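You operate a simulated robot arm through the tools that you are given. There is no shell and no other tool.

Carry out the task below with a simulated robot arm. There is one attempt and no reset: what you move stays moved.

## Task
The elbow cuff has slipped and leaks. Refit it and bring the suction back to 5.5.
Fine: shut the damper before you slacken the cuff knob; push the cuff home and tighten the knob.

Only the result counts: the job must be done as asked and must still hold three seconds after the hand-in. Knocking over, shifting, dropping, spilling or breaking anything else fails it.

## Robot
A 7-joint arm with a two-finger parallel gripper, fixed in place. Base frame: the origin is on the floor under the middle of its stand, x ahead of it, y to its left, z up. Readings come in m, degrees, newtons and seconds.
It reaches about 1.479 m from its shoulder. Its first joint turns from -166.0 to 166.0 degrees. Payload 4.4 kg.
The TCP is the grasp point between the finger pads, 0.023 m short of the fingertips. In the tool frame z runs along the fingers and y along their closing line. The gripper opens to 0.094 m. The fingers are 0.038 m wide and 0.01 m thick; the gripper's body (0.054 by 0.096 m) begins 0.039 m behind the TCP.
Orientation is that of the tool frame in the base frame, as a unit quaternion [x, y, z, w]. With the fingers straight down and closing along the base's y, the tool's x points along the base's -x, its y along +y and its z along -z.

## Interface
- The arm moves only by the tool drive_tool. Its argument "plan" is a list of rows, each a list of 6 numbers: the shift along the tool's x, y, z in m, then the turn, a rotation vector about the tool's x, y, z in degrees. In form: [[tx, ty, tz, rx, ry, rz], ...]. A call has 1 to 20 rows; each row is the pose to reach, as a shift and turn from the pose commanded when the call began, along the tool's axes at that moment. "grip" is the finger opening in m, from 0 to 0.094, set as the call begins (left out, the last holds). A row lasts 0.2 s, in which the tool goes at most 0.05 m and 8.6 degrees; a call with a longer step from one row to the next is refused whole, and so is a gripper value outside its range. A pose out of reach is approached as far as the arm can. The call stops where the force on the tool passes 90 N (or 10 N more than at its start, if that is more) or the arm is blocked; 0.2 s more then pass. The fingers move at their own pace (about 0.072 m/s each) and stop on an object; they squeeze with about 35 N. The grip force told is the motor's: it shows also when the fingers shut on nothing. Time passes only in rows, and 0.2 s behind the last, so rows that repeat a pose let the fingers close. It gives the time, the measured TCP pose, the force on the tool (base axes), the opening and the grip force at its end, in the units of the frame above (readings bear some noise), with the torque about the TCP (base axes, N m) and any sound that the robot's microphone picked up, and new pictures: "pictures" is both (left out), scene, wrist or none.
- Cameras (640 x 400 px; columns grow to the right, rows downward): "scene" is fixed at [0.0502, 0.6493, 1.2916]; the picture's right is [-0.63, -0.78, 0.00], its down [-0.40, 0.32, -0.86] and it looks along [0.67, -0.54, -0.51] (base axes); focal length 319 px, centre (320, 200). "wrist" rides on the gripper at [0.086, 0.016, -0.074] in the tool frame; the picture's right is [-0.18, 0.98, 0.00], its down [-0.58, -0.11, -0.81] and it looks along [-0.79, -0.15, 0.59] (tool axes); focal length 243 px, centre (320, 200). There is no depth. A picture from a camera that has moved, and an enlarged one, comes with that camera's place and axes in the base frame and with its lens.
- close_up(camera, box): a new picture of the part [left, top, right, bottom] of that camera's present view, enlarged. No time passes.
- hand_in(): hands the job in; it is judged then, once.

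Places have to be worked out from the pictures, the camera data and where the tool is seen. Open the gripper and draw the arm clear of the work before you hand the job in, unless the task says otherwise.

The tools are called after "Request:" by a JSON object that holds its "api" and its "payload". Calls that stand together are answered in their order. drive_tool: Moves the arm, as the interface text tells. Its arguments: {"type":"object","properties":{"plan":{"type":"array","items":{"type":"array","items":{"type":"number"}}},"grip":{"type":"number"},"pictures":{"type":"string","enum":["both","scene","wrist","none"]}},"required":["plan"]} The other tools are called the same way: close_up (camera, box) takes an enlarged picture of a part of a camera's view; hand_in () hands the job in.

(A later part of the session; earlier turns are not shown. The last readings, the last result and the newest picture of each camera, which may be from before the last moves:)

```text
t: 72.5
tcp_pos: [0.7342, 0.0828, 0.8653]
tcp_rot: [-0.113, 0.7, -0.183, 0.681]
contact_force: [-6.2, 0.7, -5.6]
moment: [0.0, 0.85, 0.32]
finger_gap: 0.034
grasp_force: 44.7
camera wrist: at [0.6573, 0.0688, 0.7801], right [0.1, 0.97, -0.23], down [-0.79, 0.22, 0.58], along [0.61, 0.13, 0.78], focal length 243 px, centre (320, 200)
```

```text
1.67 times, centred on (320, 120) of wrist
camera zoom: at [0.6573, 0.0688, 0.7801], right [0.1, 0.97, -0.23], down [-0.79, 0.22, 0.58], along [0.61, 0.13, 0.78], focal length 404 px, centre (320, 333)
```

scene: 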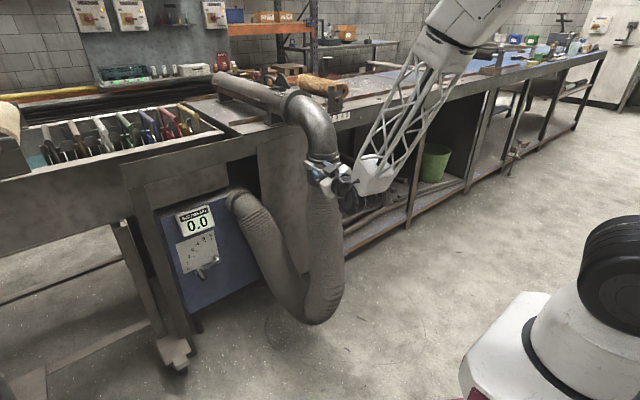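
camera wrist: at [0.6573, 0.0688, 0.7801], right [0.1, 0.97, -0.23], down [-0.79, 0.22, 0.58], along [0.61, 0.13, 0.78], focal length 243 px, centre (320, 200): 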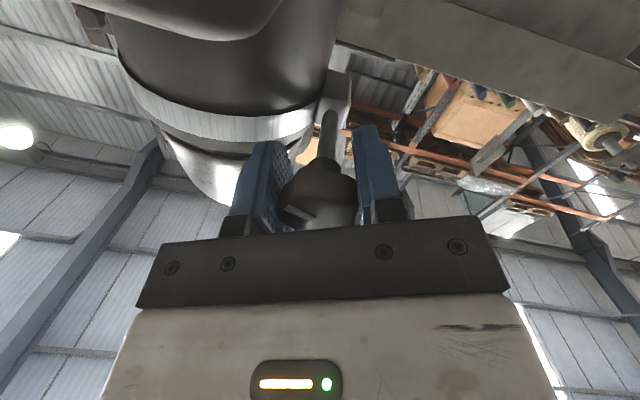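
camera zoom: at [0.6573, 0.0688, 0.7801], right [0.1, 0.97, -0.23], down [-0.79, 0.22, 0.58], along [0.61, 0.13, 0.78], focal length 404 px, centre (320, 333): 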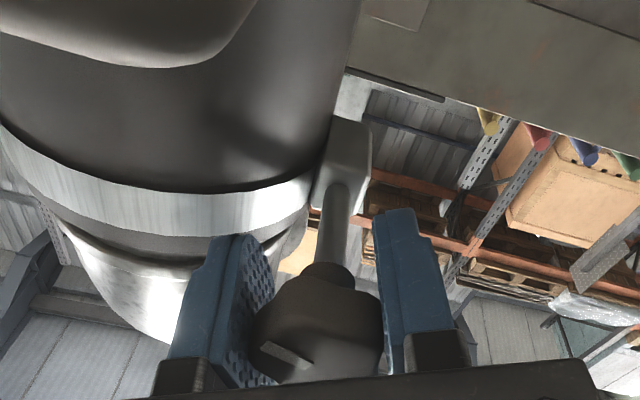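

The mark has now passed its original angle by about 50° and there is still no resisting torque, so it was not fully tight before. I turn another 16° (staying short of the roll limit).

Request:
{"api": "drive_tool", "payload": {"plan": [[0, 0, 0, 0, 0, 5], [0, 0, 0, 0, 0, 10], [0, 0, 0, 0, 0, 16]]}}

Request:
{"api": "close_up", "payload": {"camera": "wrist", "box": [160, 0, 480, 240]}}

```text
t: 73.3
tcp_pos: [0.7331, 0.0836, 0.8651]
tcp_rot: [-0.015, 0.708, -0.086, 0.701]
contact_force: [2.2, 2.1, 2.3]
moment: [-0.02, 0.91, 0.46]
finger_gap: 0.0338
grasp_force: 45.3
camera wrist: at [0.66, 0.0928, 0.7778], right [0.1, 0.99, 0.04], down [-0.8, 0.06, 0.59], along [0.59, -0.09, 0.8], focal length 243 px, centre (320, 200)
```

scene: 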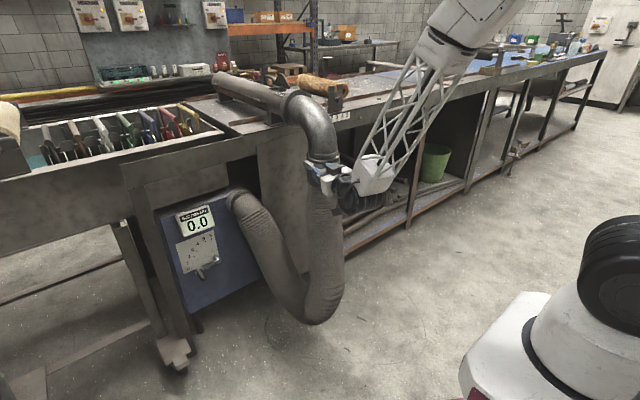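
wrist: 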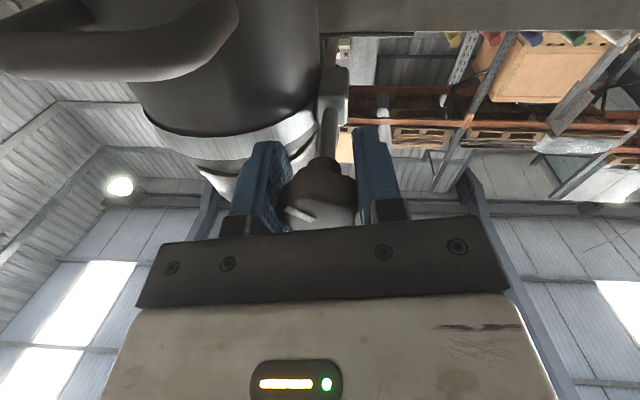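

```text
1.67 times, centred on (320, 120) of wrist
camera zoom: at [0.66, 0.0928, 0.7778], right [0.1, 0.99, 0.04], down [-0.8, 0.06, 0.59], along [0.59, -0.09, 0.8], focal length 404 px, centre (320, 333)
```

zoom: 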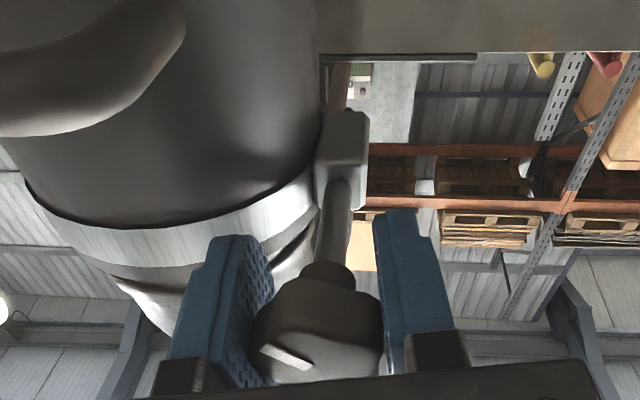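

Still no resistance at roll −8°, so I need another bite. I open, back off 60 mm, and roll back −180° in free space for a fresh full stroke.

Request:
{"api": "drive_tool", "payload": {"plan": [[0, 0, 0, 0, 0, 0], [0, 0, 0, 0, 0, 0], [0, 0, 0, 0, 0, 0], [0, 0, -0.03, 0, 0, 0], [0, 0, -0.06, 0, 0, 0], [0, 0, -0.06, 0, 0, -8.2], [0, 0, -0.06, 0, 0, -16.4], [0, 0, -0.06, 0, 0, -24.6], [0, 0, -0.06, 0, 0, -32.8], [0, 0, -0.06, 0, 0, -41], [0, 0, -0.06, 0, 0, -49.2], [0, 0, -0.06, 0, 0, -57.4], [0, 0, -0.06, 0, 0, -65.6], [0, 0, -0.06, 0, 0, -73.8], [0, 0, -0.06, 0, 0, -82], [0, 0, -0.06, 0, 0, -90]], "grip": 0.062}}

Request:
{"api": "close_up", "payload": {"camera": "scene", "box": [290, 130, 370, 210]}}

Request:
{"api": "close_up", "payload": {"camera": "wrist", "box": [240, 30, 440, 180]}}

```text
t: 76.7
tcp_pos: [0.6732, 0.0879, 0.8628]
tcp_rot: [0.513, -0.49, 0.556, -0.433]
contact_force: [-0.6, 0.0, 0.0]
moment: [0.0, 0.02, -0.01]
finger_gap: 0.062
grasp_force: 0.1
camera wrist: at [0.5912, 0.008, 0.8614], right [0.0, 0.04, -1.0], down [-0.74, 0.67, 0.03], along [0.67, 0.74, 0.03], focal length 243 px, centre (320, 200)
```

scene: 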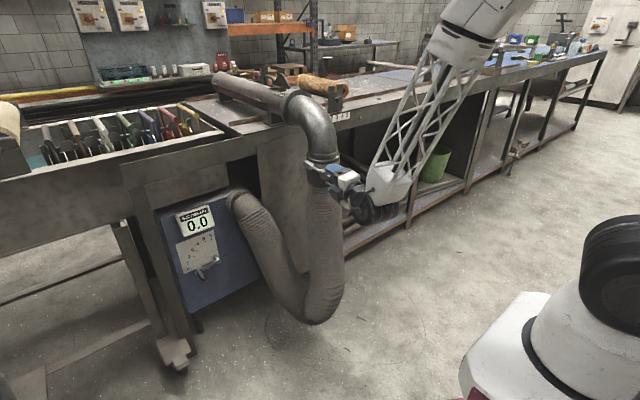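
wrist: 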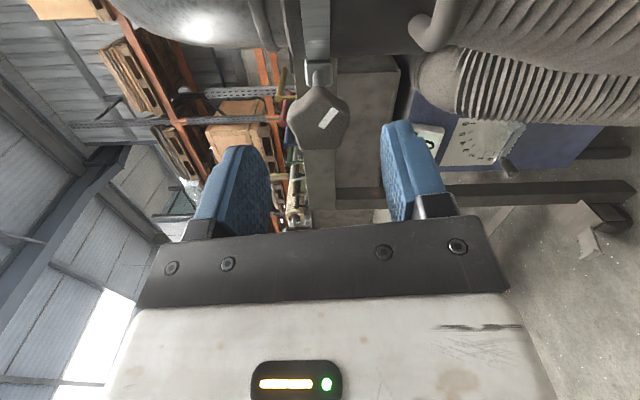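

```text
5.00 times, centred on (330, 170) of scene
camera zoom: at [0.0502, 0.6493, 1.2916], right [-0.63, -0.78, 0.0], down [-0.4, 0.32, -0.86], along [0.67, -0.54, -0.51], focal length 1594 px, centre (270, 350)
```

zoom: 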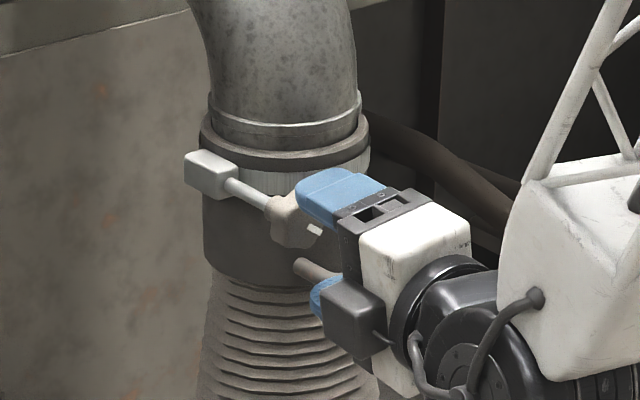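

```text
2.67 times, centred on (340, 105) of wrist
camera zoom: at [0.5912, 0.008, 0.8614], right [0.0, 0.04, -1.0], down [-0.74, 0.67, 0.03], along [0.67, 0.74, 0.03], focal length 647 px, centre (267, 453)
```

zoom: 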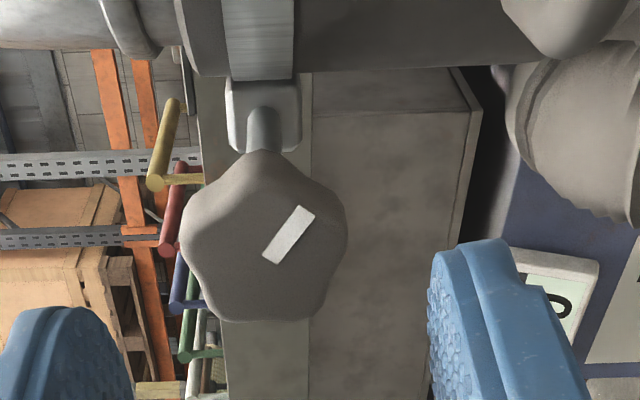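

The clamp band now looks snugger around the cuff and the mark reads about 218°. I finish rolling to about −185° and advance back over the knob.

Request:
{"api": "drive_tool", "payload": {"plan": [[0, 0, 0, 0, 0, -8.2], [0, 0, 0, 0, 0, -16.4], [0, 0, 0, 0, 0, -24.6], [0, 0, 0, 0, 0, -32.8], [0, 0, 0, 0, 0, -41], [0, 0, 0, 0, 0, -49.2], [0, 0, 0, 0, 0, -57.4], [0, 0, 0, 0, 0, -65.6], [0, 0, 0, 0, 0, -73.8], [0, 0, 0, 0, 0, -82], [0, 0, 0, 0, 0, -87], [0, 0, 0.03, 0, 0, -87], [0, 0, 0.06, 0, 0, -87], [0, 0, 0.06, 0, 0, -87]]}}

Request:
{"api": "close_up", "payload": {"camera": "wrist", "box": [160, 0, 480, 240]}}

```text
t: 79.7
tcp_pos: [0.733, 0.0817, 0.865]
tcp_rot: [0.709, -0.003, 0.702, 0.068]
contact_force: [0.7, 0.2, 0.9]
moment: [0.01, 0.03, -0.02]
finger_gap: 0.0623
grasp_force: 0.0
camera wrist: at [0.6598, 0.0794, 0.9535], right [-0.1, -0.99, -0.09], down [-0.8, 0.14, -0.58], along [0.59, 0.01, -0.81], focal length 243 px, centre (320, 200)
```

scene: 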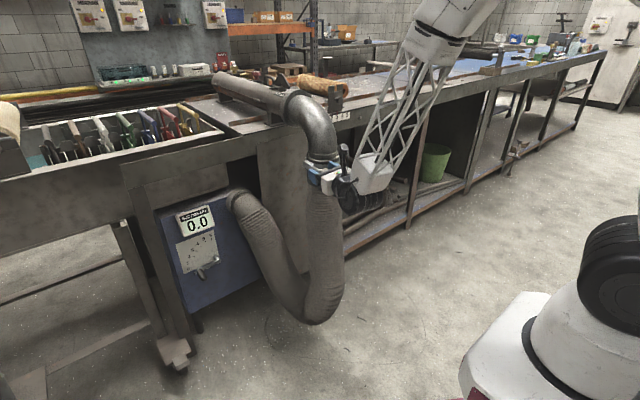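
wrist: 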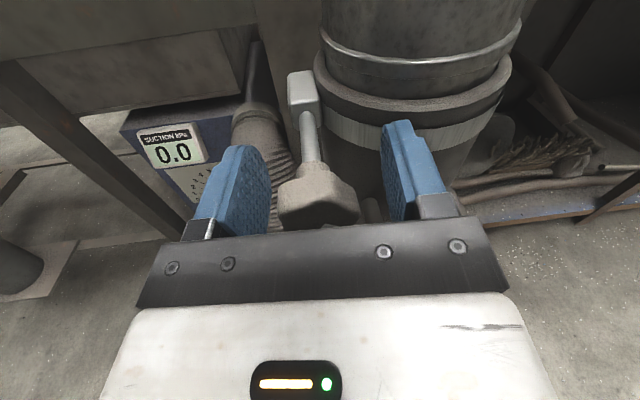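

```text
1.67 times, centred on (320, 120) of wrist
camera zoom: at [0.6598, 0.0794, 0.9535], right [-0.1, -0.99, -0.09], down [-0.8, 0.14, -0.58], along [0.59, 0.01, -0.81], focal length 404 px, centre (320, 333)
```

zoom: 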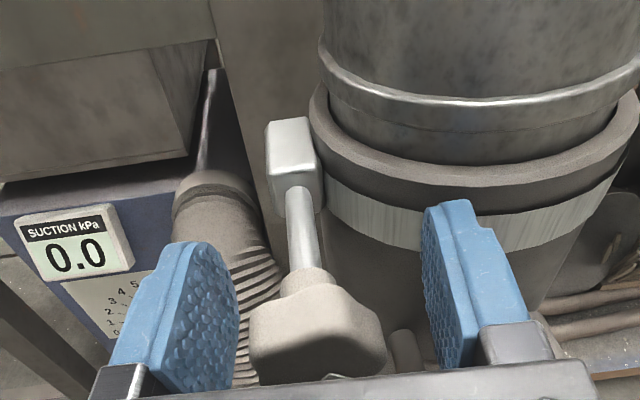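

The red band is fully hidden under the cuff and the knob is between the pads again. I close on it.

Request:
{"api": "drive_tool", "payload": {"plan": [[0, 0, 0, 0, 0, 0], [0, 0, 0, 0, 0, 0], [0, 0, 0, 0, 0, 0], [0, 0, 0, 0, 0, 0]], "grip": 0.0, "pictures": "none"}}

```text
t: 80.7
tcp_pos: [0.7347, 0.0831, 0.8642]
tcp_rot: [0.709, -0.003, 0.702, 0.067]
contact_force: [8.0, 47.9, -2.0]
moment: [0.03, 0.09, -0.06]
finger_gap: 0.0339
grasp_force: 45.2
```

48 N of side load along +y; I shift 1.6 mm to relieve it, then turn clockwise 40°.

Request:
{"api": "drive_tool", "payload": {"plan": [[0, -0.0016, 0, 0, 0, 0], [0, -0.0016, 0, 0, 0, 8], [0, -0.0016, 0, 0, 0, 16], [0, -0.0016, 0, 0, 0, 24], [0, -0.0016, 0, 0, 0, 32], [0, -0.0016, 0, 0, 0, 40]]}}

Request:
{"api": "close_up", "payload": {"camera": "wrist", "box": [160, 0, 480, 240]}}

```text
t: 82.1
tcp_pos: [0.7332, 0.0839, 0.8633]
tcp_rot: [0.665, -0.248, 0.682, -0.176]
contact_force: [2.1, -48.6, -1.4]
moment: [0.01, -0.19, 1.43]
finger_gap: 0.0338
grasp_force: 44.9
camera wrist: at [0.6537, 0.0274, 0.9257], right [-0.08, -0.7, -0.71], down [-0.76, 0.5, -0.41], along [0.64, 0.51, -0.57], focal length 243 px, centre (320, 200)
```

scene: 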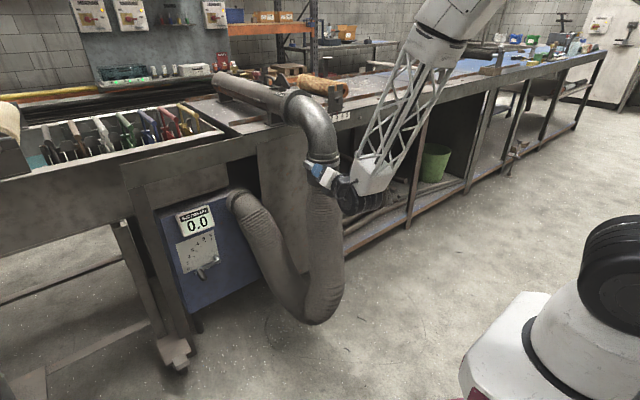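
wrist: 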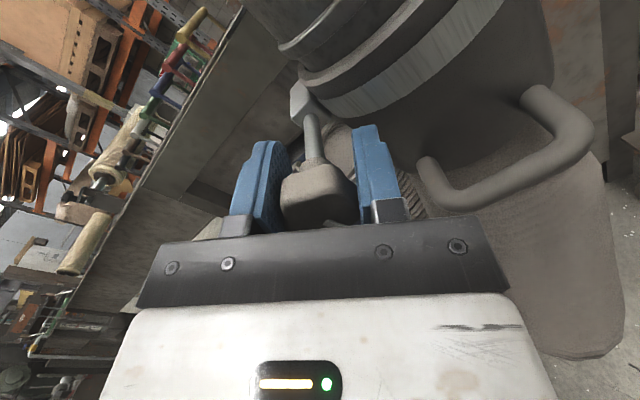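

```text
1.67 times, centred on (320, 120) of wrist
camera zoom: at [0.6537, 0.0274, 0.9257], right [-0.08, -0.7, -0.71], down [-0.76, 0.5, -0.41], along [0.64, 0.51, -0.57], focal length 404 px, centre (320, 333)
```

zoom: 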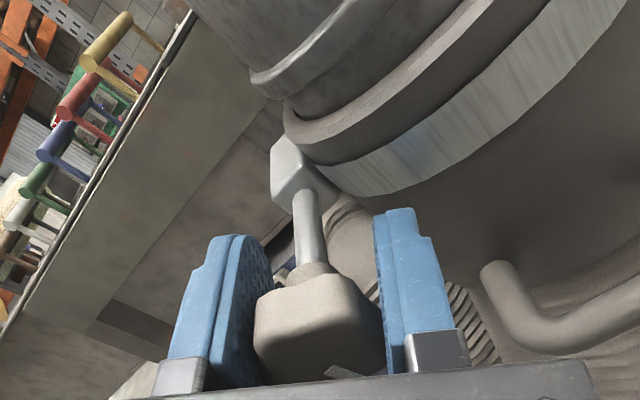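

No torque yet. I rebalance the side load and turn another 40°.

Request:
{"api": "drive_tool", "payload": {"plan": [[0.001, 0.0014, 0, 0, 0, 0], [0.001, 0.0014, 0, 0, 0, 8], [0.001, 0.0014, 0, 0, 0, 16], [0.001, 0.0014, 0, 0, 0, 24], [0.001, 0.0014, 0, 0, 0, 32], [0.001, 0.0014, 0, 0, 0, 40]]}}

Request:
{"api": "close_up", "payload": {"camera": "wrist", "box": [160, 0, 480, 240]}}

```text
t: 83.5
tcp_pos: [0.7319, 0.0817, 0.8639]
tcp_rot: [0.541, -0.46, 0.58, -0.399]
contact_force: [-6.7, -10.6, -18.3]
moment: [-0.51, -0.76, 0.69]
finger_gap: 0.0331
grasp_force: 45.4
camera wrist: at [0.6508, 0.0015, 0.8721], right [-0.01, -0.08, -1.0], down [-0.74, 0.67, -0.04], along [0.67, 0.74, -0.07], focal length 243 px, centre (320, 200)
```

scene: 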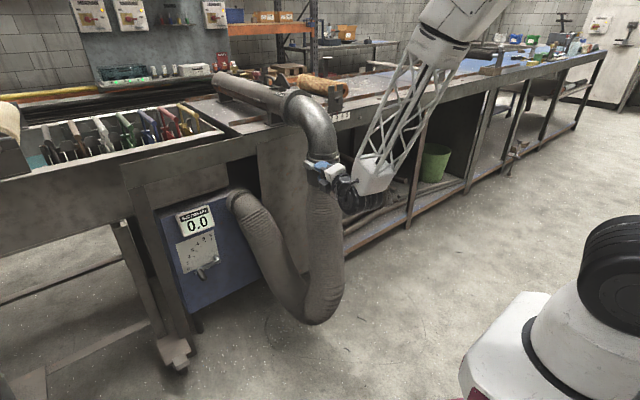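
wrist: 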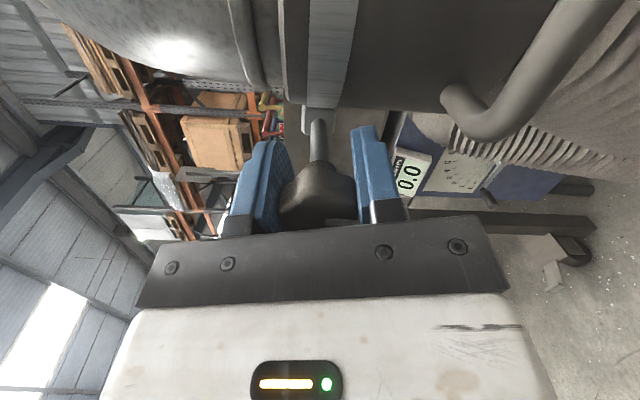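

```text
1.67 times, centred on (320, 120) of wrist
camera zoom: at [0.6508, 0.0015, 0.8721], right [-0.01, -0.08, -1.0], down [-0.74, 0.67, -0.04], along [0.67, 0.74, -0.07], focal length 404 px, centre (320, 333)
```

zoom: 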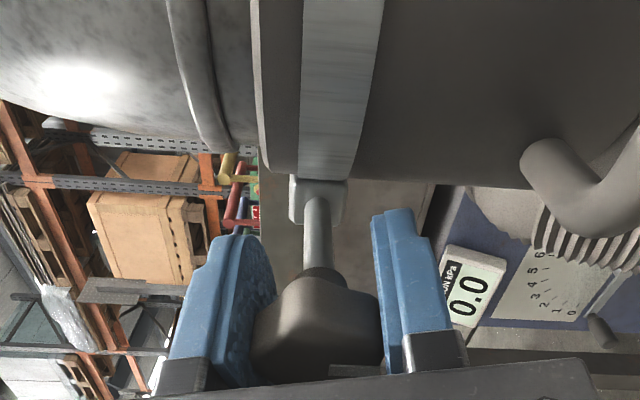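

Now −0.51 Nm resists the turn: the knob is biting. I press on 12° more to make it firm and check whether it still moves or slips.

Request:
{"api": "drive_tool", "payload": {"plan": [[0, 0, 0, 0, 0, 4], [0, 0, 0, 0, 0, 8], [0, 0, 0, 0, 0, 12]]}}

Request:
{"api": "close_up", "payload": {"camera": "wrist", "box": [160, 0, 480, 240]}}

Request:
{"api": "close_up", "payload": {"camera": "scene", "box": [290, 130, 370, 210]}}

```text
t: 84.3
tcp_pos: [0.7335, 0.0825, 0.8637]
tcp_rot: [0.49, -0.512, 0.536, -0.458]
contact_force: [-1.2, -11.5, -22.0]
moment: [-0.71, -0.52, 0.38]
finger_gap: 0.034
grasp_force: 44.9
camera wrist: at [0.651, 0.0022, 0.8537], right [0.01, 0.13, -0.99], down [-0.74, 0.67, 0.08], along [0.67, 0.74, 0.1], focal length 243 px, centre (320, 200)
```

scene: 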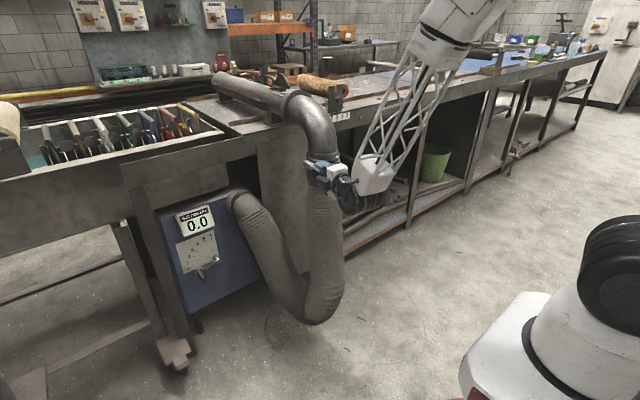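
wrist: 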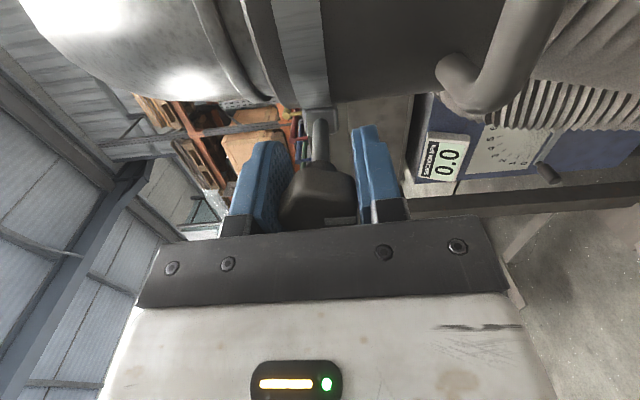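

```text
1.67 times, centred on (320, 120) of wrist
camera zoom: at [0.651, 0.0022, 0.8537], right [0.01, 0.13, -0.99], down [-0.74, 0.67, 0.08], along [0.67, 0.74, 0.1], focal length 404 px, centre (320, 333)
```

zoom: 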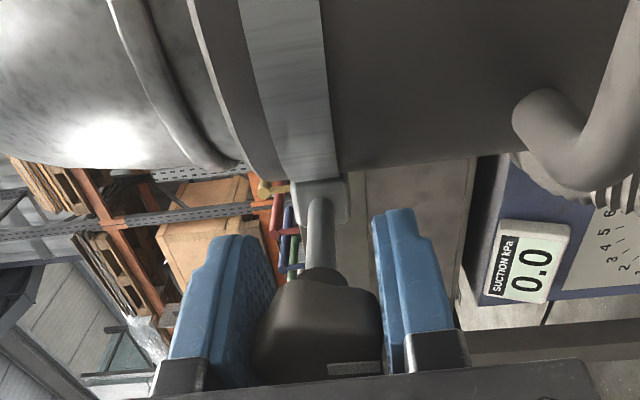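

```text
5.00 times, centred on (330, 170) of scene
camera zoom: at [0.0502, 0.6493, 1.2916], right [-0.63, -0.78, 0.0], down [-0.4, 0.32, -0.86], along [0.67, -0.54, -0.51], focal length 1594 px, centre (270, 350)
```

zoom: 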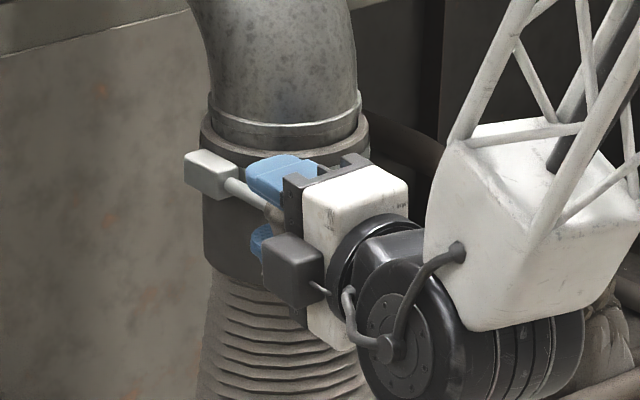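

Torque is up to 0.71 Nm and the knob begins to lag the pads. One last 6° push to confirm it is at its tight end.

Request:
{"api": "drive_tool", "payload": {"plan": [[0, 0, 0, 0, 0, 3], [0, 0, 0, 0, 0, 6], [0, 0, 0, 0, 0, 6]], "pictures": "wrist"}}

Request:
{"api": "close_up", "payload": {"camera": "wrist", "box": [160, 0, 480, 240]}}

```text
t: 85.1
tcp_pos: [0.7341, 0.0824, 0.8639]
tcp_rot: [-0.462, 0.537, -0.512, 0.486]
contact_force: [-15.4, -3.0, -14.1]
moment: [-0.45, -0.41, 0.24]
finger_gap: 0.0339
grasp_force: 44.9
camera wrist: at [0.6513, 0.0042, 0.8447], right [0.02, 0.23, -0.97], down [-0.74, 0.65, 0.14], along [0.67, 0.72, 0.18], focal length 243 px, centre (320, 200)
```

wrist: 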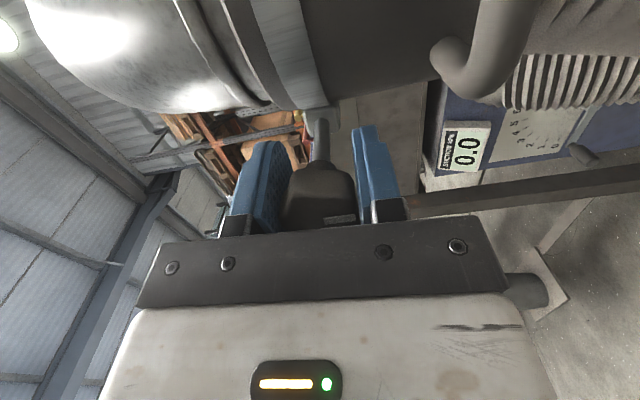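

```text
1.67 times, centred on (320, 120) of wrist
camera zoom: at [0.6513, 0.0042, 0.8447], right [0.02, 0.23, -0.97], down [-0.74, 0.65, 0.14], along [0.67, 0.72, 0.18], focal length 404 px, centre (320, 333)
```

zoom: 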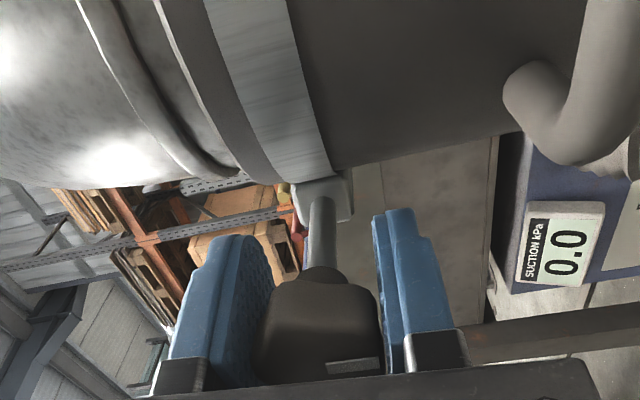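

The pads now slip on a stationary knob, so it's at its tight end or near it. I release, back off and look at where the mark stands.

Request:
{"api": "drive_tool", "payload": {"plan": [[0, 0, 0, 0, 0, -3], [0, 0, 0, 0, 0, -3], [0, 0, 0, 0, 0, -3], [0, 0, 0, 0, 0, -3], [0, 0, -0.03, 0, 0, -3], [0, 0, -0.06, 0, 0, -3], [0, 0, -0.06, 0, 0, -3]], "grip": 0.062}}

Request:
{"api": "close_up", "payload": {"camera": "wrist", "box": [240, 30, 440, 180]}}

Request:
{"api": "close_up", "payload": {"camera": "scene", "box": [290, 130, 370, 210]}}

```text
t: 86.7
tcp_pos: [0.6738, 0.0887, 0.8653]
tcp_rot: [-0.476, 0.525, -0.524, 0.472]
contact_force: [1.0, 1.3, -0.6]
moment: [-0.02, -0.01, -0.02]
finger_gap: 0.0621
grasp_force: 0.0
camera wrist: at [0.5906, 0.009, 0.8497], right [0.01, 0.18, -0.98], down [-0.74, 0.66, 0.11], along [0.67, 0.73, 0.14], focal length 243 px, centre (320, 200)
```

scene: 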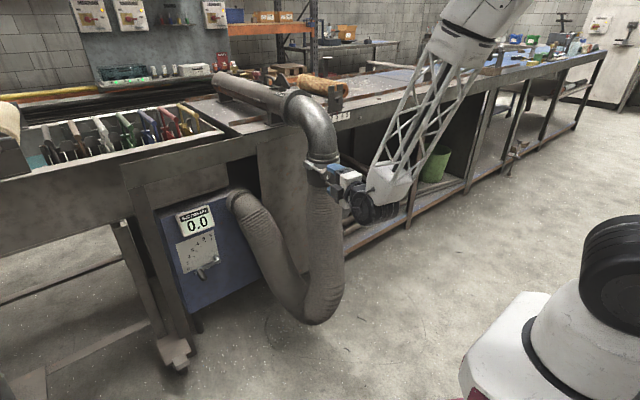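
wrist: 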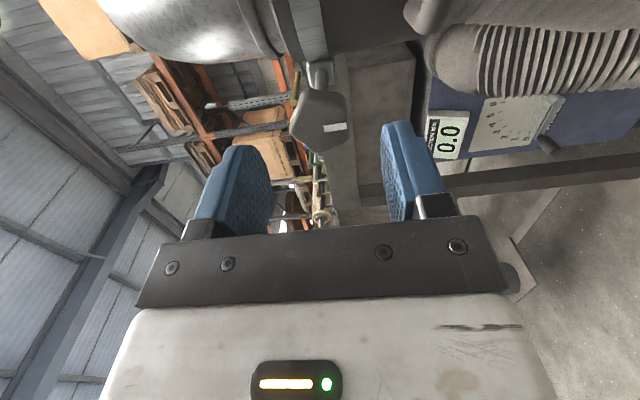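

```text
2.67 times, centred on (340, 105) of wrist
camera zoom: at [0.5906, 0.009, 0.8497], right [0.01, 0.18, -0.98], down [-0.74, 0.66, 0.11], along [0.67, 0.73, 0.14], focal length 647 px, centre (267, 453)
```

zoom: 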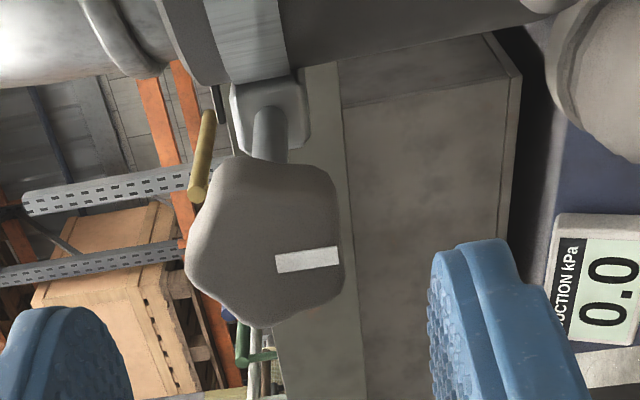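

```text
5.00 times, centred on (330, 170) of scene
camera zoom: at [0.0502, 0.6493, 1.2916], right [-0.63, -0.78, 0.0], down [-0.4, 0.32, -0.86], along [0.67, -0.54, -0.51], focal length 1594 px, centre (270, 350)
```

zoom: 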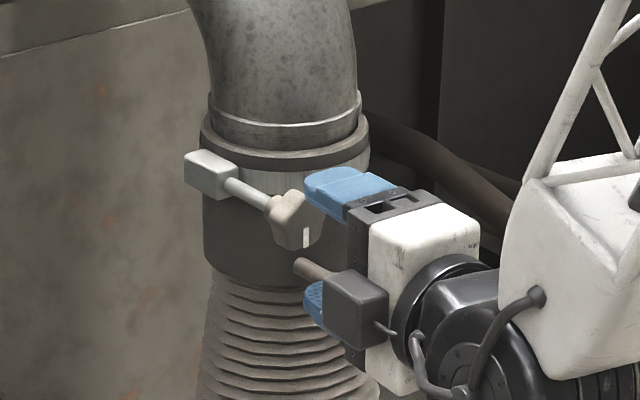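

The mark now points straight down (≈270°), about three-quarters of a turn from the slack end. To be sure it is really tight, I regrip with the pads aligned on the notch and try turning once more.

Request:
{"api": "drive_tool", "payload": {"plan": [[0, 0, 0.03, 0, 0, 0], [0, 0, 0.06, 0, 0, 0], [0, 0, 0.06, 0, 0, 0]], "pictures": "none"}}

Request:
{"api": "drive_tool", "payload": {"plan": [[0, 0, 0, 0, 0, 0], [0, 0, 0, 0, 0, 0], [0, 0, 0, 0, 0, 0], [0, 0, 0, 0, 0, 0]], "grip": 0.0, "pictures": "none"}}

Request:
{"api": "drive_tool", "payload": {"plan": [[0, 0, 0, 0, 0, 3], [0, 0, 0, 0, 0, 6], [0, 0, 0, 0, 0, 9], [0, 0, 0, 0, 0, 12]], "pictures": "wrist"}}

Request:
{"api": "close_up", "payload": {"camera": "wrist", "box": [160, 0, 480, 240]}}

```text
t: 87.5
tcp_pos: [0.7331, 0.0827, 0.8638]
tcp_rot: [0.476, -0.525, 0.525, -0.471]
contact_force: [-0.6, 0.2, 0.1]
moment: [-0.01, -0.03, 0.0]
finger_gap: 0.0616
grasp_force: 0.1
```

```text
t: 88.5
tcp_pos: [0.7335, 0.0827, 0.8631]
tcp_rot: [-0.477, 0.525, -0.523, 0.472]
contact_force: [-0.4, -2.9, 6.2]
moment: [0.0, -0.27, 0.05]
finger_gap: 0.0337
grasp_force: 45.0
```

```text
t: 89.5
tcp_pos: [0.7337, 0.0839, 0.8632]
tcp_rot: [-0.418, 0.572, -0.472, 0.524]
contact_force: [6.6, -1.2, -4.5]
moment: [-0.15, 0.4, -0.05]
finger_gap: 0.0332
grasp_force: 44.9
camera wrist: at [0.6512, 0.0083, 0.8315], right [0.03, 0.38, -0.92], down [-0.75, 0.63, 0.23], along [0.67, 0.68, 0.3], focal length 243 px, centre (320, 200)
```

wrist: 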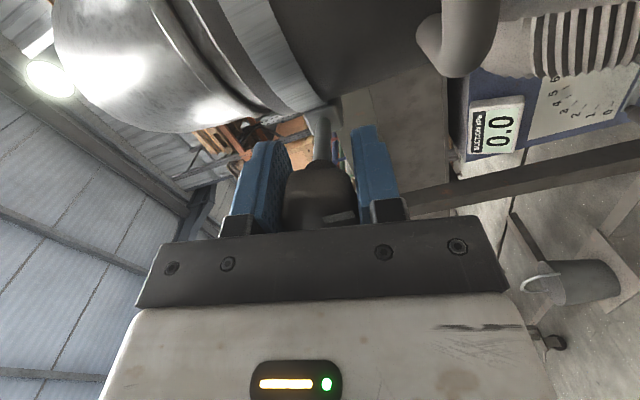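

```text
1.67 times, centred on (320, 120) of wrist
camera zoom: at [0.6512, 0.0083, 0.8315], right [0.03, 0.38, -0.92], down [-0.75, 0.63, 0.23], along [0.67, 0.68, 0.3], focal length 404 px, centre (320, 333)
```

zoom: 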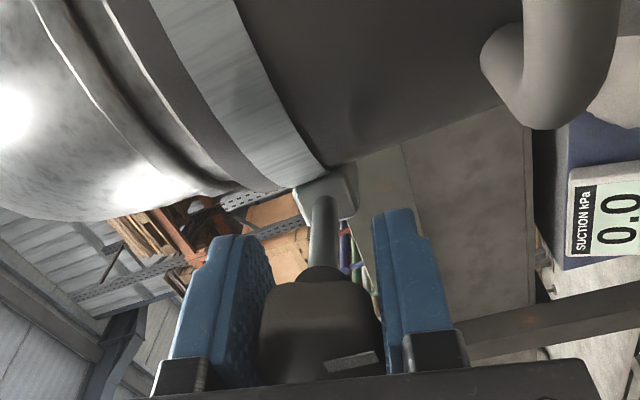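

The mark stays at about 268–270° while the pads creep round it — it isn't moving. I push 16° more so the lobes load up and see whether the knob yields at all.

Request:
{"api": "drive_tool", "payload": {"plan": [[0, 0, 0, 0, 0, 4], [0, 0, 0, 0, 0, 8], [0, 0, 0, 0, 0, 12], [0, 0, 0, 0, 0, 16]], "pictures": "wrist"}}

Request:
{"api": "close_up", "payload": {"camera": "wrist", "box": [160, 0, 480, 240]}}

```text
t: 90.5
tcp_pos: [0.7336, 0.0834, 0.8635]
tcp_rot: [-0.335, 0.626, -0.393, 0.584]
contact_force: [-4.8, 3.1, -18.9]
moment: [-0.67, 0.37, 0.17]
finger_gap: 0.034
grasp_force: 45.3
camera wrist: at [0.652, 0.0201, 0.8104], right [0.06, 0.62, -0.78], down [-0.75, 0.54, 0.37], along [0.66, 0.57, 0.5], focal length 243 px, centre (320, 200)
```

wrist: 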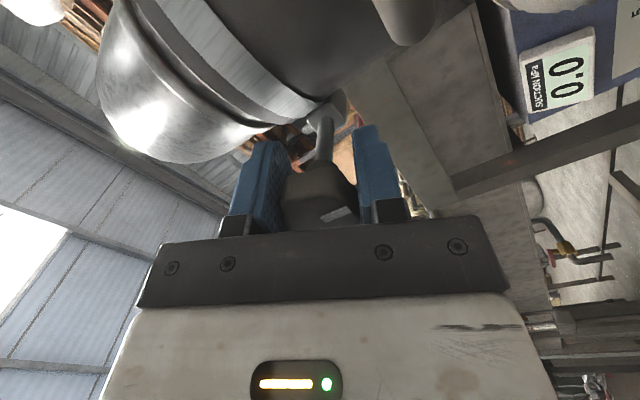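

```text
1.67 times, centred on (320, 120) of wrist
camera zoom: at [0.652, 0.0201, 0.8104], right [0.06, 0.62, -0.78], down [-0.75, 0.54, 0.37], along [0.66, 0.57, 0.5], focal length 404 px, centre (320, 333)
```

zoom: 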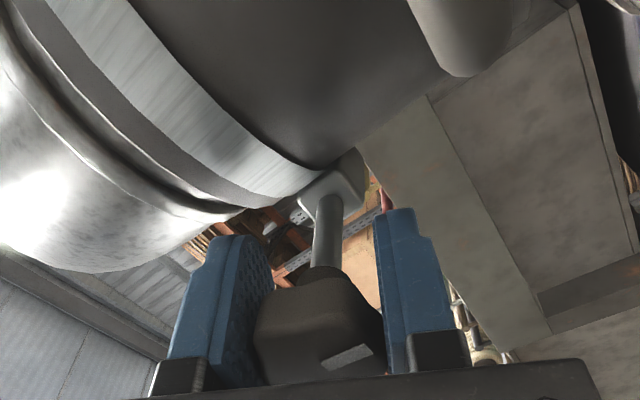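

The knob holds at about 270° with 0.67 Nm on it — it is tight. I open the fingers directly and withdraw.

Request:
{"api": "drive_tool", "payload": {"plan": [[0, 0, 0, 0, 0, 0], [0, 0, 0, 0, 0, 0], [0, 0, 0, 0, 0, 0], [0, 0, -0.03, 0, 0, 0], [0, 0, -0.065, 0, 0, 0], [0, 0, -0.065, 0, 0, 0]], "grip": 0.062}}

Request:
{"api": "close_up", "payload": {"camera": "wrist", "box": [240, 30, 440, 180]}}

Request:
{"api": "close_up", "payload": {"camera": "scene", "box": [290, 130, 370, 210]}}

```text
t: 91.9
tcp_pos: [0.6693, 0.0896, 0.8634]
tcp_rot: [-0.336, 0.624, -0.395, 0.585]
contact_force: [-0.2, -0.1, -0.8]
moment: [-0.01, -0.01, 0.0]
finger_gap: 0.0621
grasp_force: 0.1
camera wrist: at [0.5883, 0.027, 0.8103], right [0.06, 0.62, -0.78], down [-0.75, 0.54, 0.37], along [0.65, 0.57, 0.5], focal length 243 px, centre (320, 200)
```

scene: 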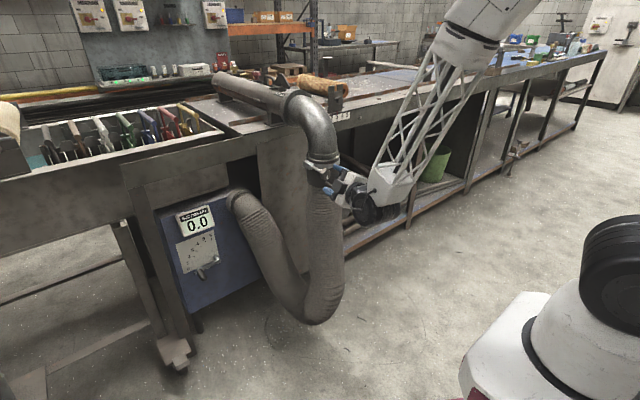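
wrist: 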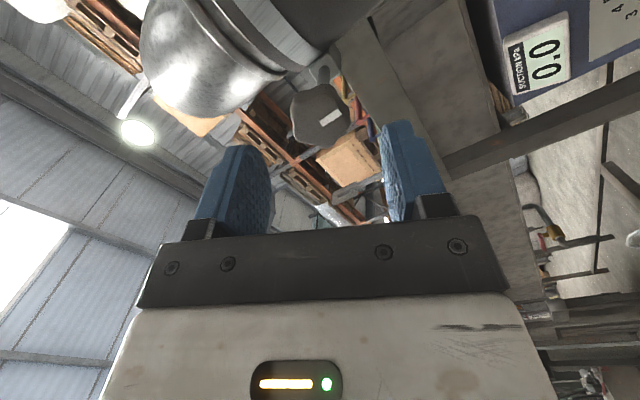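

```text
2.67 times, centred on (340, 105) of wrist
camera zoom: at [0.5883, 0.027, 0.8103], right [0.06, 0.62, -0.78], down [-0.75, 0.54, 0.37], along [0.65, 0.57, 0.5], focal length 647 px, centre (267, 453)
```

zoom: 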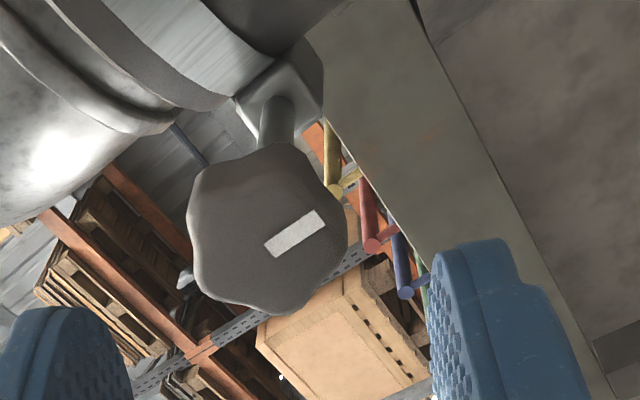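

```text
5.00 times, centred on (330, 170) of scene
camera zoom: at [0.0502, 0.6493, 1.2916], right [-0.63, -0.78, 0.0], down [-0.4, 0.32, -0.86], along [0.67, -0.54, -0.51], focal length 1594 px, centre (270, 350)
```

zoom: 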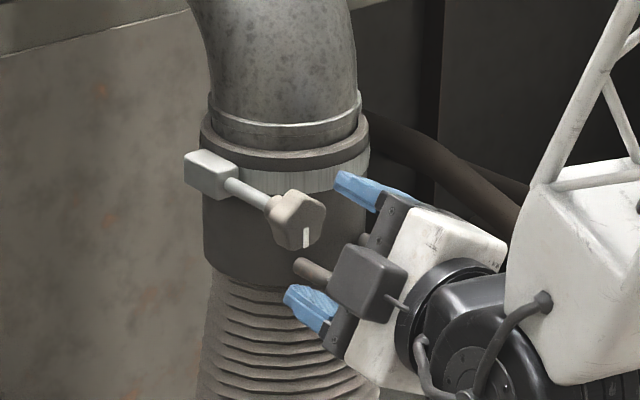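

Cuff home, band snug, mark steady. Now I leave the cuff area and head back toward the damper, first backing off to about (0.58, 0.30, 0.75) while taking out the yaw.

Request:
{"api": "drive_tool", "payload": {"plan": [[-0.0208, 0.0322, -0.0182, -0.46, -0.89, 0], [-0.0415, 0.0645, -0.0364, -0.93, -1.77, 0], [-0.0623, 0.0967, -0.0546, -1.39, -2.66, 0], [-0.083, 0.1289, -0.0727, -1.86, -3.55, 0], [-0.1038, 0.1612, -0.0909, -2.32, -4.43, 0], [-0.1245, 0.1934, -0.1091, -2.79, -5.32, 0], [-0.1245, 0.1934, -0.1091, -2.79, -5.32, 0]], "grip": 0.08, "pictures": "scene"}}

```text
t: 93.5
tcp_pos: [0.5813, 0.2992, 0.7537]
tcp_rot: [-0.367, 0.607, -0.363, 0.604]
contact_force: [0.3, -0.6, 0.3]
moment: [0.01, 0.0, 0.01]
finger_gap: 0.0799
grasp_force: 0.0
```

scene: 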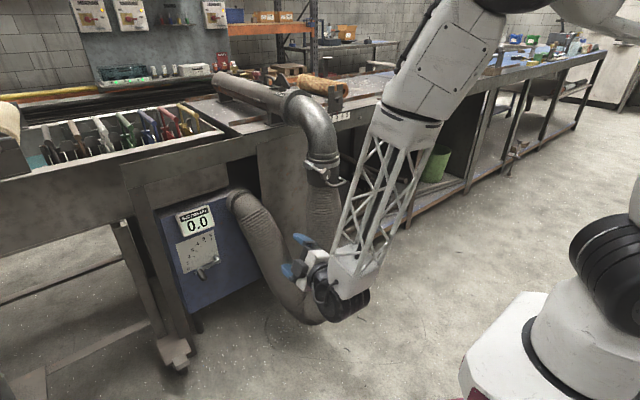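

On to the damper: I move to about (0.80, 0.42, 0.45) while rolling to about −102°, leaving roll travel for opening the lever.

Request:
{"api": "drive_tool", "payload": {"plan": [[0.004, 0.0361, 0.0243, 0, 0, -4.44], [0.0079, 0.0722, 0.0486, 0, 0, -8.89], [0.0119, 0.1083, 0.0729, 0, 0, -13.33], [0.0159, 0.1444, 0.0972, 0, 0, -17.78], [0.0198, 0.1805, 0.1215, 0, 0, -22.22], [0.0238, 0.2166, 0.1458, 0, 0, -26.67], [0.0278, 0.2527, 0.1701, 0, 0, -31.11], [0.0317, 0.2888, 0.1944, 0, 0, -35.56], [0.0357, 0.3249, 0.2187, 0, 0, -40], [0.0357, 0.3249, 0.2187, 0, 0, -40]]}}

Request:
{"api": "close_up", "payload": {"camera": "wrist", "box": [160, 0, 480, 240]}}

```text
t: 95.7
tcp_pos: [0.7976, 0.4206, 0.4473]
tcp_rot: [0.553, -0.444, 0.548, -0.443]
contact_force: [-0.3, -0.1, 0.2]
moment: [-0.01, -0.03, -0.02]
finger_gap: 0.08
grasp_force: 0.0
camera wrist: at [0.7239, 0.3306, 0.4512], right [0.0, -0.03, -1.0], down [-0.81, 0.59, -0.01], along [0.59, 0.81, -0.03], focal length 243 px, centre (320, 200)
```

scene: 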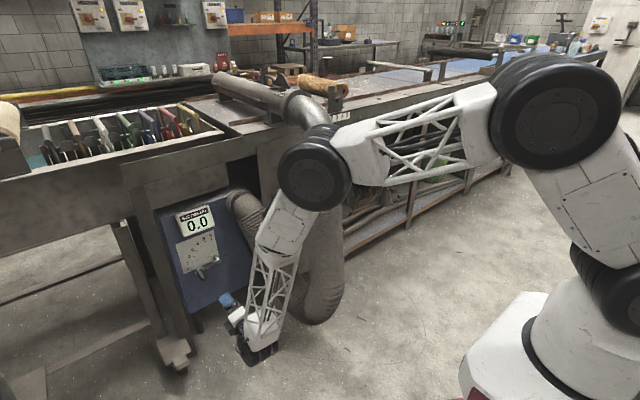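
wrist: 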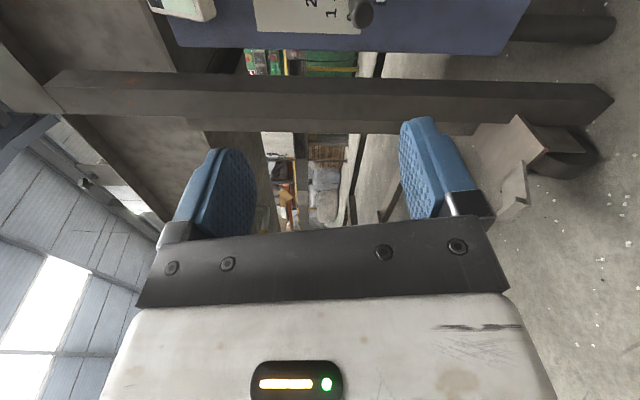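

```text
1.67 times, centred on (320, 120) of wrist
camera zoom: at [0.7239, 0.3306, 0.4512], right [0.0, -0.03, -1.0], down [-0.81, 0.59, -0.01], along [0.59, 0.81, -0.03], focal length 404 px, centre (320, 333)
```

zoom: 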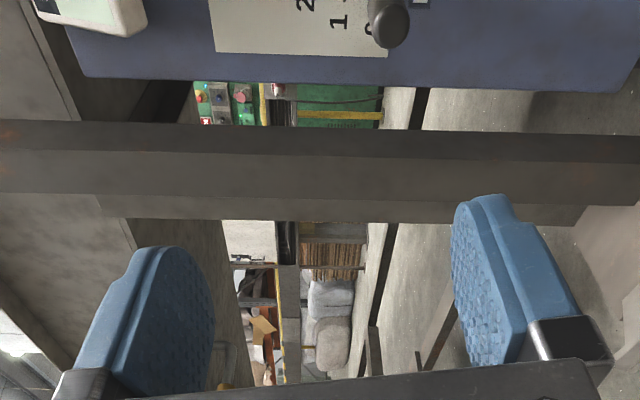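

Clear approach; the handle is seen at the top of the wrist view. I move to the stand-off right in front of the handle at (0.95, 0.4245, 0.4005).

Request:
{"api": "drive_tool", "payload": {"plan": [[-0.0035, 0.0112, 0.0381, 0, 0, 0], [-0.007, 0.0225, 0.0762, 0, 0, 0], [-0.0104, 0.0337, 0.1143, 0, 0, 0], [-0.0139, 0.0449, 0.1524, 0, 0, 0], [-0.0139, 0.0449, 0.1524, 0, 0, 0]]}}

Request:
{"api": "close_up", "payload": {"camera": "wrist", "box": [160, 0, 480, 240]}}

```text
t: 96.9
tcp_pos: [0.9496, 0.4265, 0.3964]
tcp_rot: [0.553, -0.444, 0.548, -0.444]
contact_force: [-0.1, -0.6, 0.5]
moment: [0.0, -0.03, 0.03]
finger_gap: 0.0801
grasp_force: 0.0
camera wrist: at [0.8756, 0.337, 0.4012], right [0.0, -0.03, -1.0], down [-0.81, 0.59, -0.01], along [0.59, 0.81, -0.03], focal length 243 px, centre (320, 200)
```

scene: 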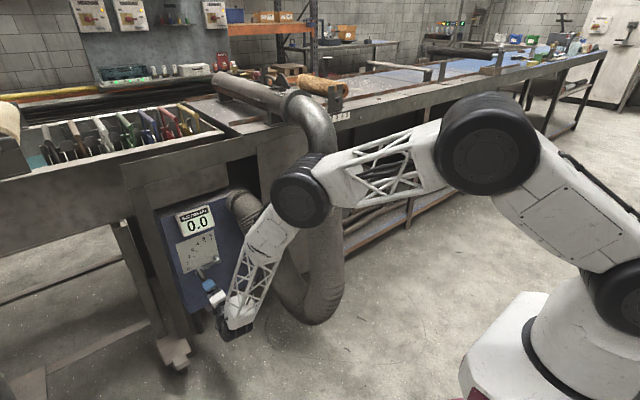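
wrist: 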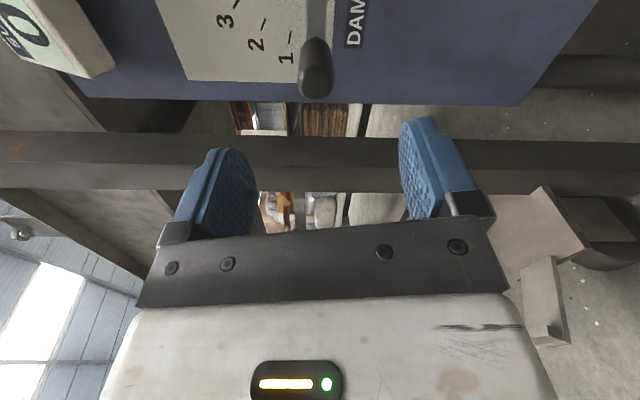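

```text
1.67 times, centred on (320, 120) of wrist
camera zoom: at [0.8756, 0.337, 0.4012], right [0.0, -0.03, -1.0], down [-0.81, 0.59, -0.01], along [0.59, 0.81, -0.03], focal length 404 px, centre (320, 333)
```

zoom: 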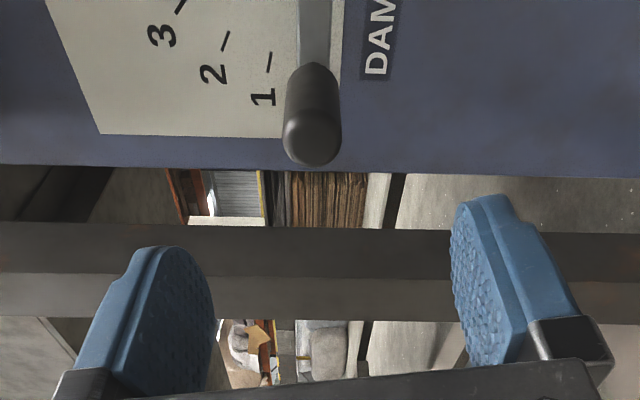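

The handle is straight ahead, about 4 mm higher than my axis. I correct and advance so the pads surround it.

Request:
{"api": "drive_tool", "payload": {"plan": [[0.0028, -0.0035, 0.03, 0, 0, 0], [0.0028, -0.0035, 0.06, 0, 0, 0], [0.0028, -0.0035, 0.09, 0, 0, 0], [0.0028, -0.0035, 0.1124, 0, 0, 0], [0.0028, -0.0035, 0.1124, 0, 0, 0]], "pictures": "wrist"}}

Request:
{"api": "drive_tool", "payload": {"plan": [[0, 0, 0, 0, 0, 0], [0, 0, 0, 0, 0, 0], [0, 0, 0, 0, 0, 0], [0, 0, 0, 0, 0, 0]], "grip": 0.0, "pictures": "wrist"}}

```text
t: 98.1
tcp_pos: [1.0607, 0.4244, 0.4016]
tcp_rot: [0.552, -0.445, 0.547, -0.445]
contact_force: [-0.1, 0.2, 0.0]
moment: [-0.02, 0.02, 0.0]
finger_gap: 0.08
grasp_force: 0.1
camera wrist: at [0.9867, 0.3351, 0.405], right [0.0, -0.03, -1.0], down [-0.81, 0.59, -0.01], along [0.59, 0.81, -0.03], focal length 243 px, centre (320, 200)
```

wrist: 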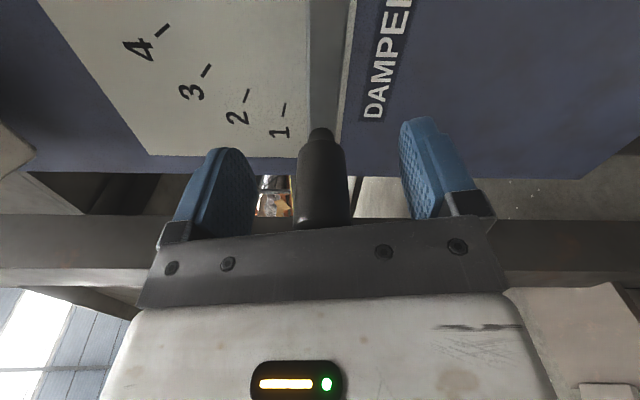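

```text
t: 99.1
tcp_pos: [1.0599, 0.4231, 0.4011]
tcp_rot: [0.553, -0.444, 0.548, -0.444]
contact_force: [1.6, -0.4, -0.7]
moment: [0.03, -0.42, 0.15]
finger_gap: 0.0246
grasp_force: 44.6
camera wrist: at [0.9865, 0.3351, 0.405], right [0.0, -0.03, -1.0], down [-0.81, 0.59, -0.01], along [0.59, 0.81, -0.03], focal length 243 px, centre (320, 200)
```

wrist: 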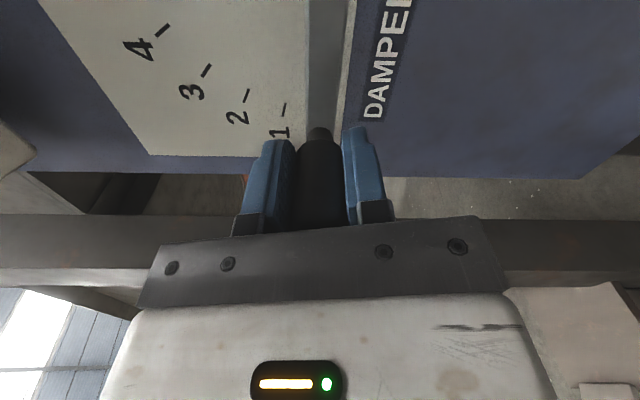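

The handle is gripped with almost no side load. A circle fit to my earlier readings gives the pivot at (y 0.338, z 0.400) with radius 0.086. I open the lever 30° along that arc and look at the display.

Request:
{"api": "drive_tool", "payload": {"plan": [[0.0033, -0.0108, 0, 0, 0, 7.5], [0.0079, -0.021, 0, 0, 0, 15], [0.0139, -0.0305, 0, 0, 0, 22.5], [0.021, -0.0392, 0, 0, 0, 30], [0.021, -0.0392, 0, 0, 0, 30]]}}

Request:
{"api": "close_up", "payload": {"camera": "scene", "box": [160, 190, 260, 290]}}

```text
t: 100.3
tcp_pos: [1.061, 0.4108, 0.4456]
tcp_rot: [-0.419, 0.572, -0.415, 0.57]
contact_force: [-35.0, 6.7, 3.5]
moment: [0.04, -0.71, -0.22]
finger_gap: 0.0248
grasp_force: 45.3
camera wrist: at [0.9875, 0.3324, 0.404], right [-0.01, 0.48, -0.88], down [-0.81, 0.52, 0.29], along [0.59, 0.71, 0.38], focal length 243 px, centre (320, 200)
```

scene: 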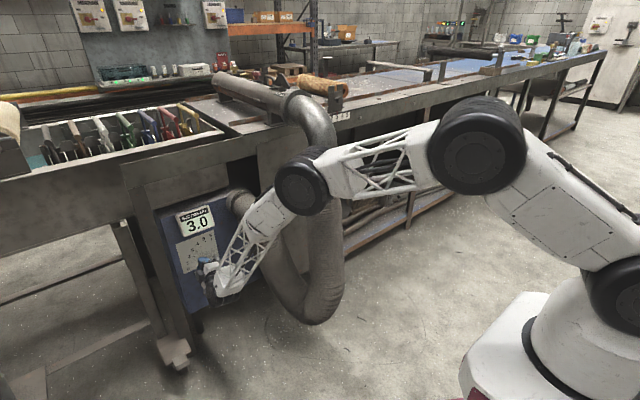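
wrist: 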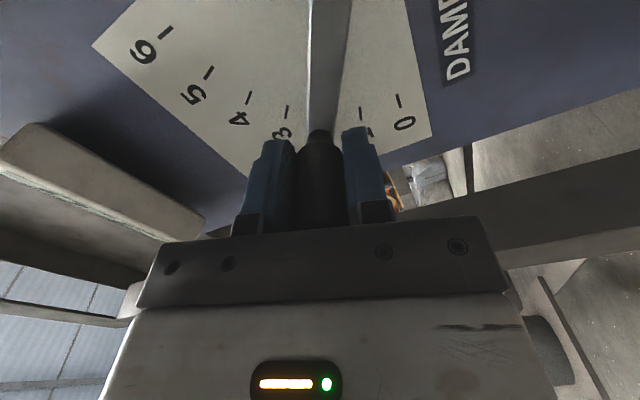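

```text
4.00 times, centred on (210, 240) of scene
camera zoom: at [0.0502, 0.6493, 1.2916], right [-0.63, -0.78, 0.0], down [-0.4, 0.32, -0.86], along [0.67, -0.54, -0.51], focal length 1275 px, centre (760, 40)
```

zoom: 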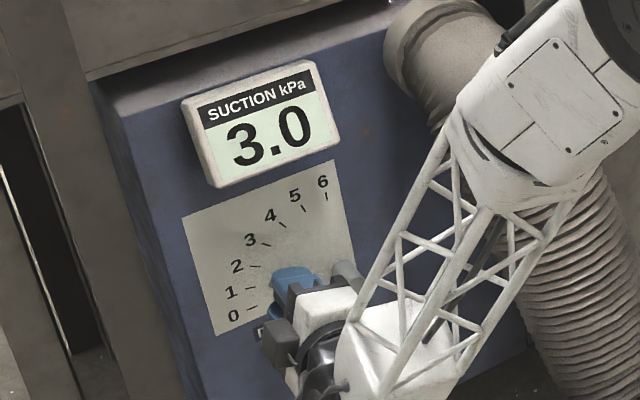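

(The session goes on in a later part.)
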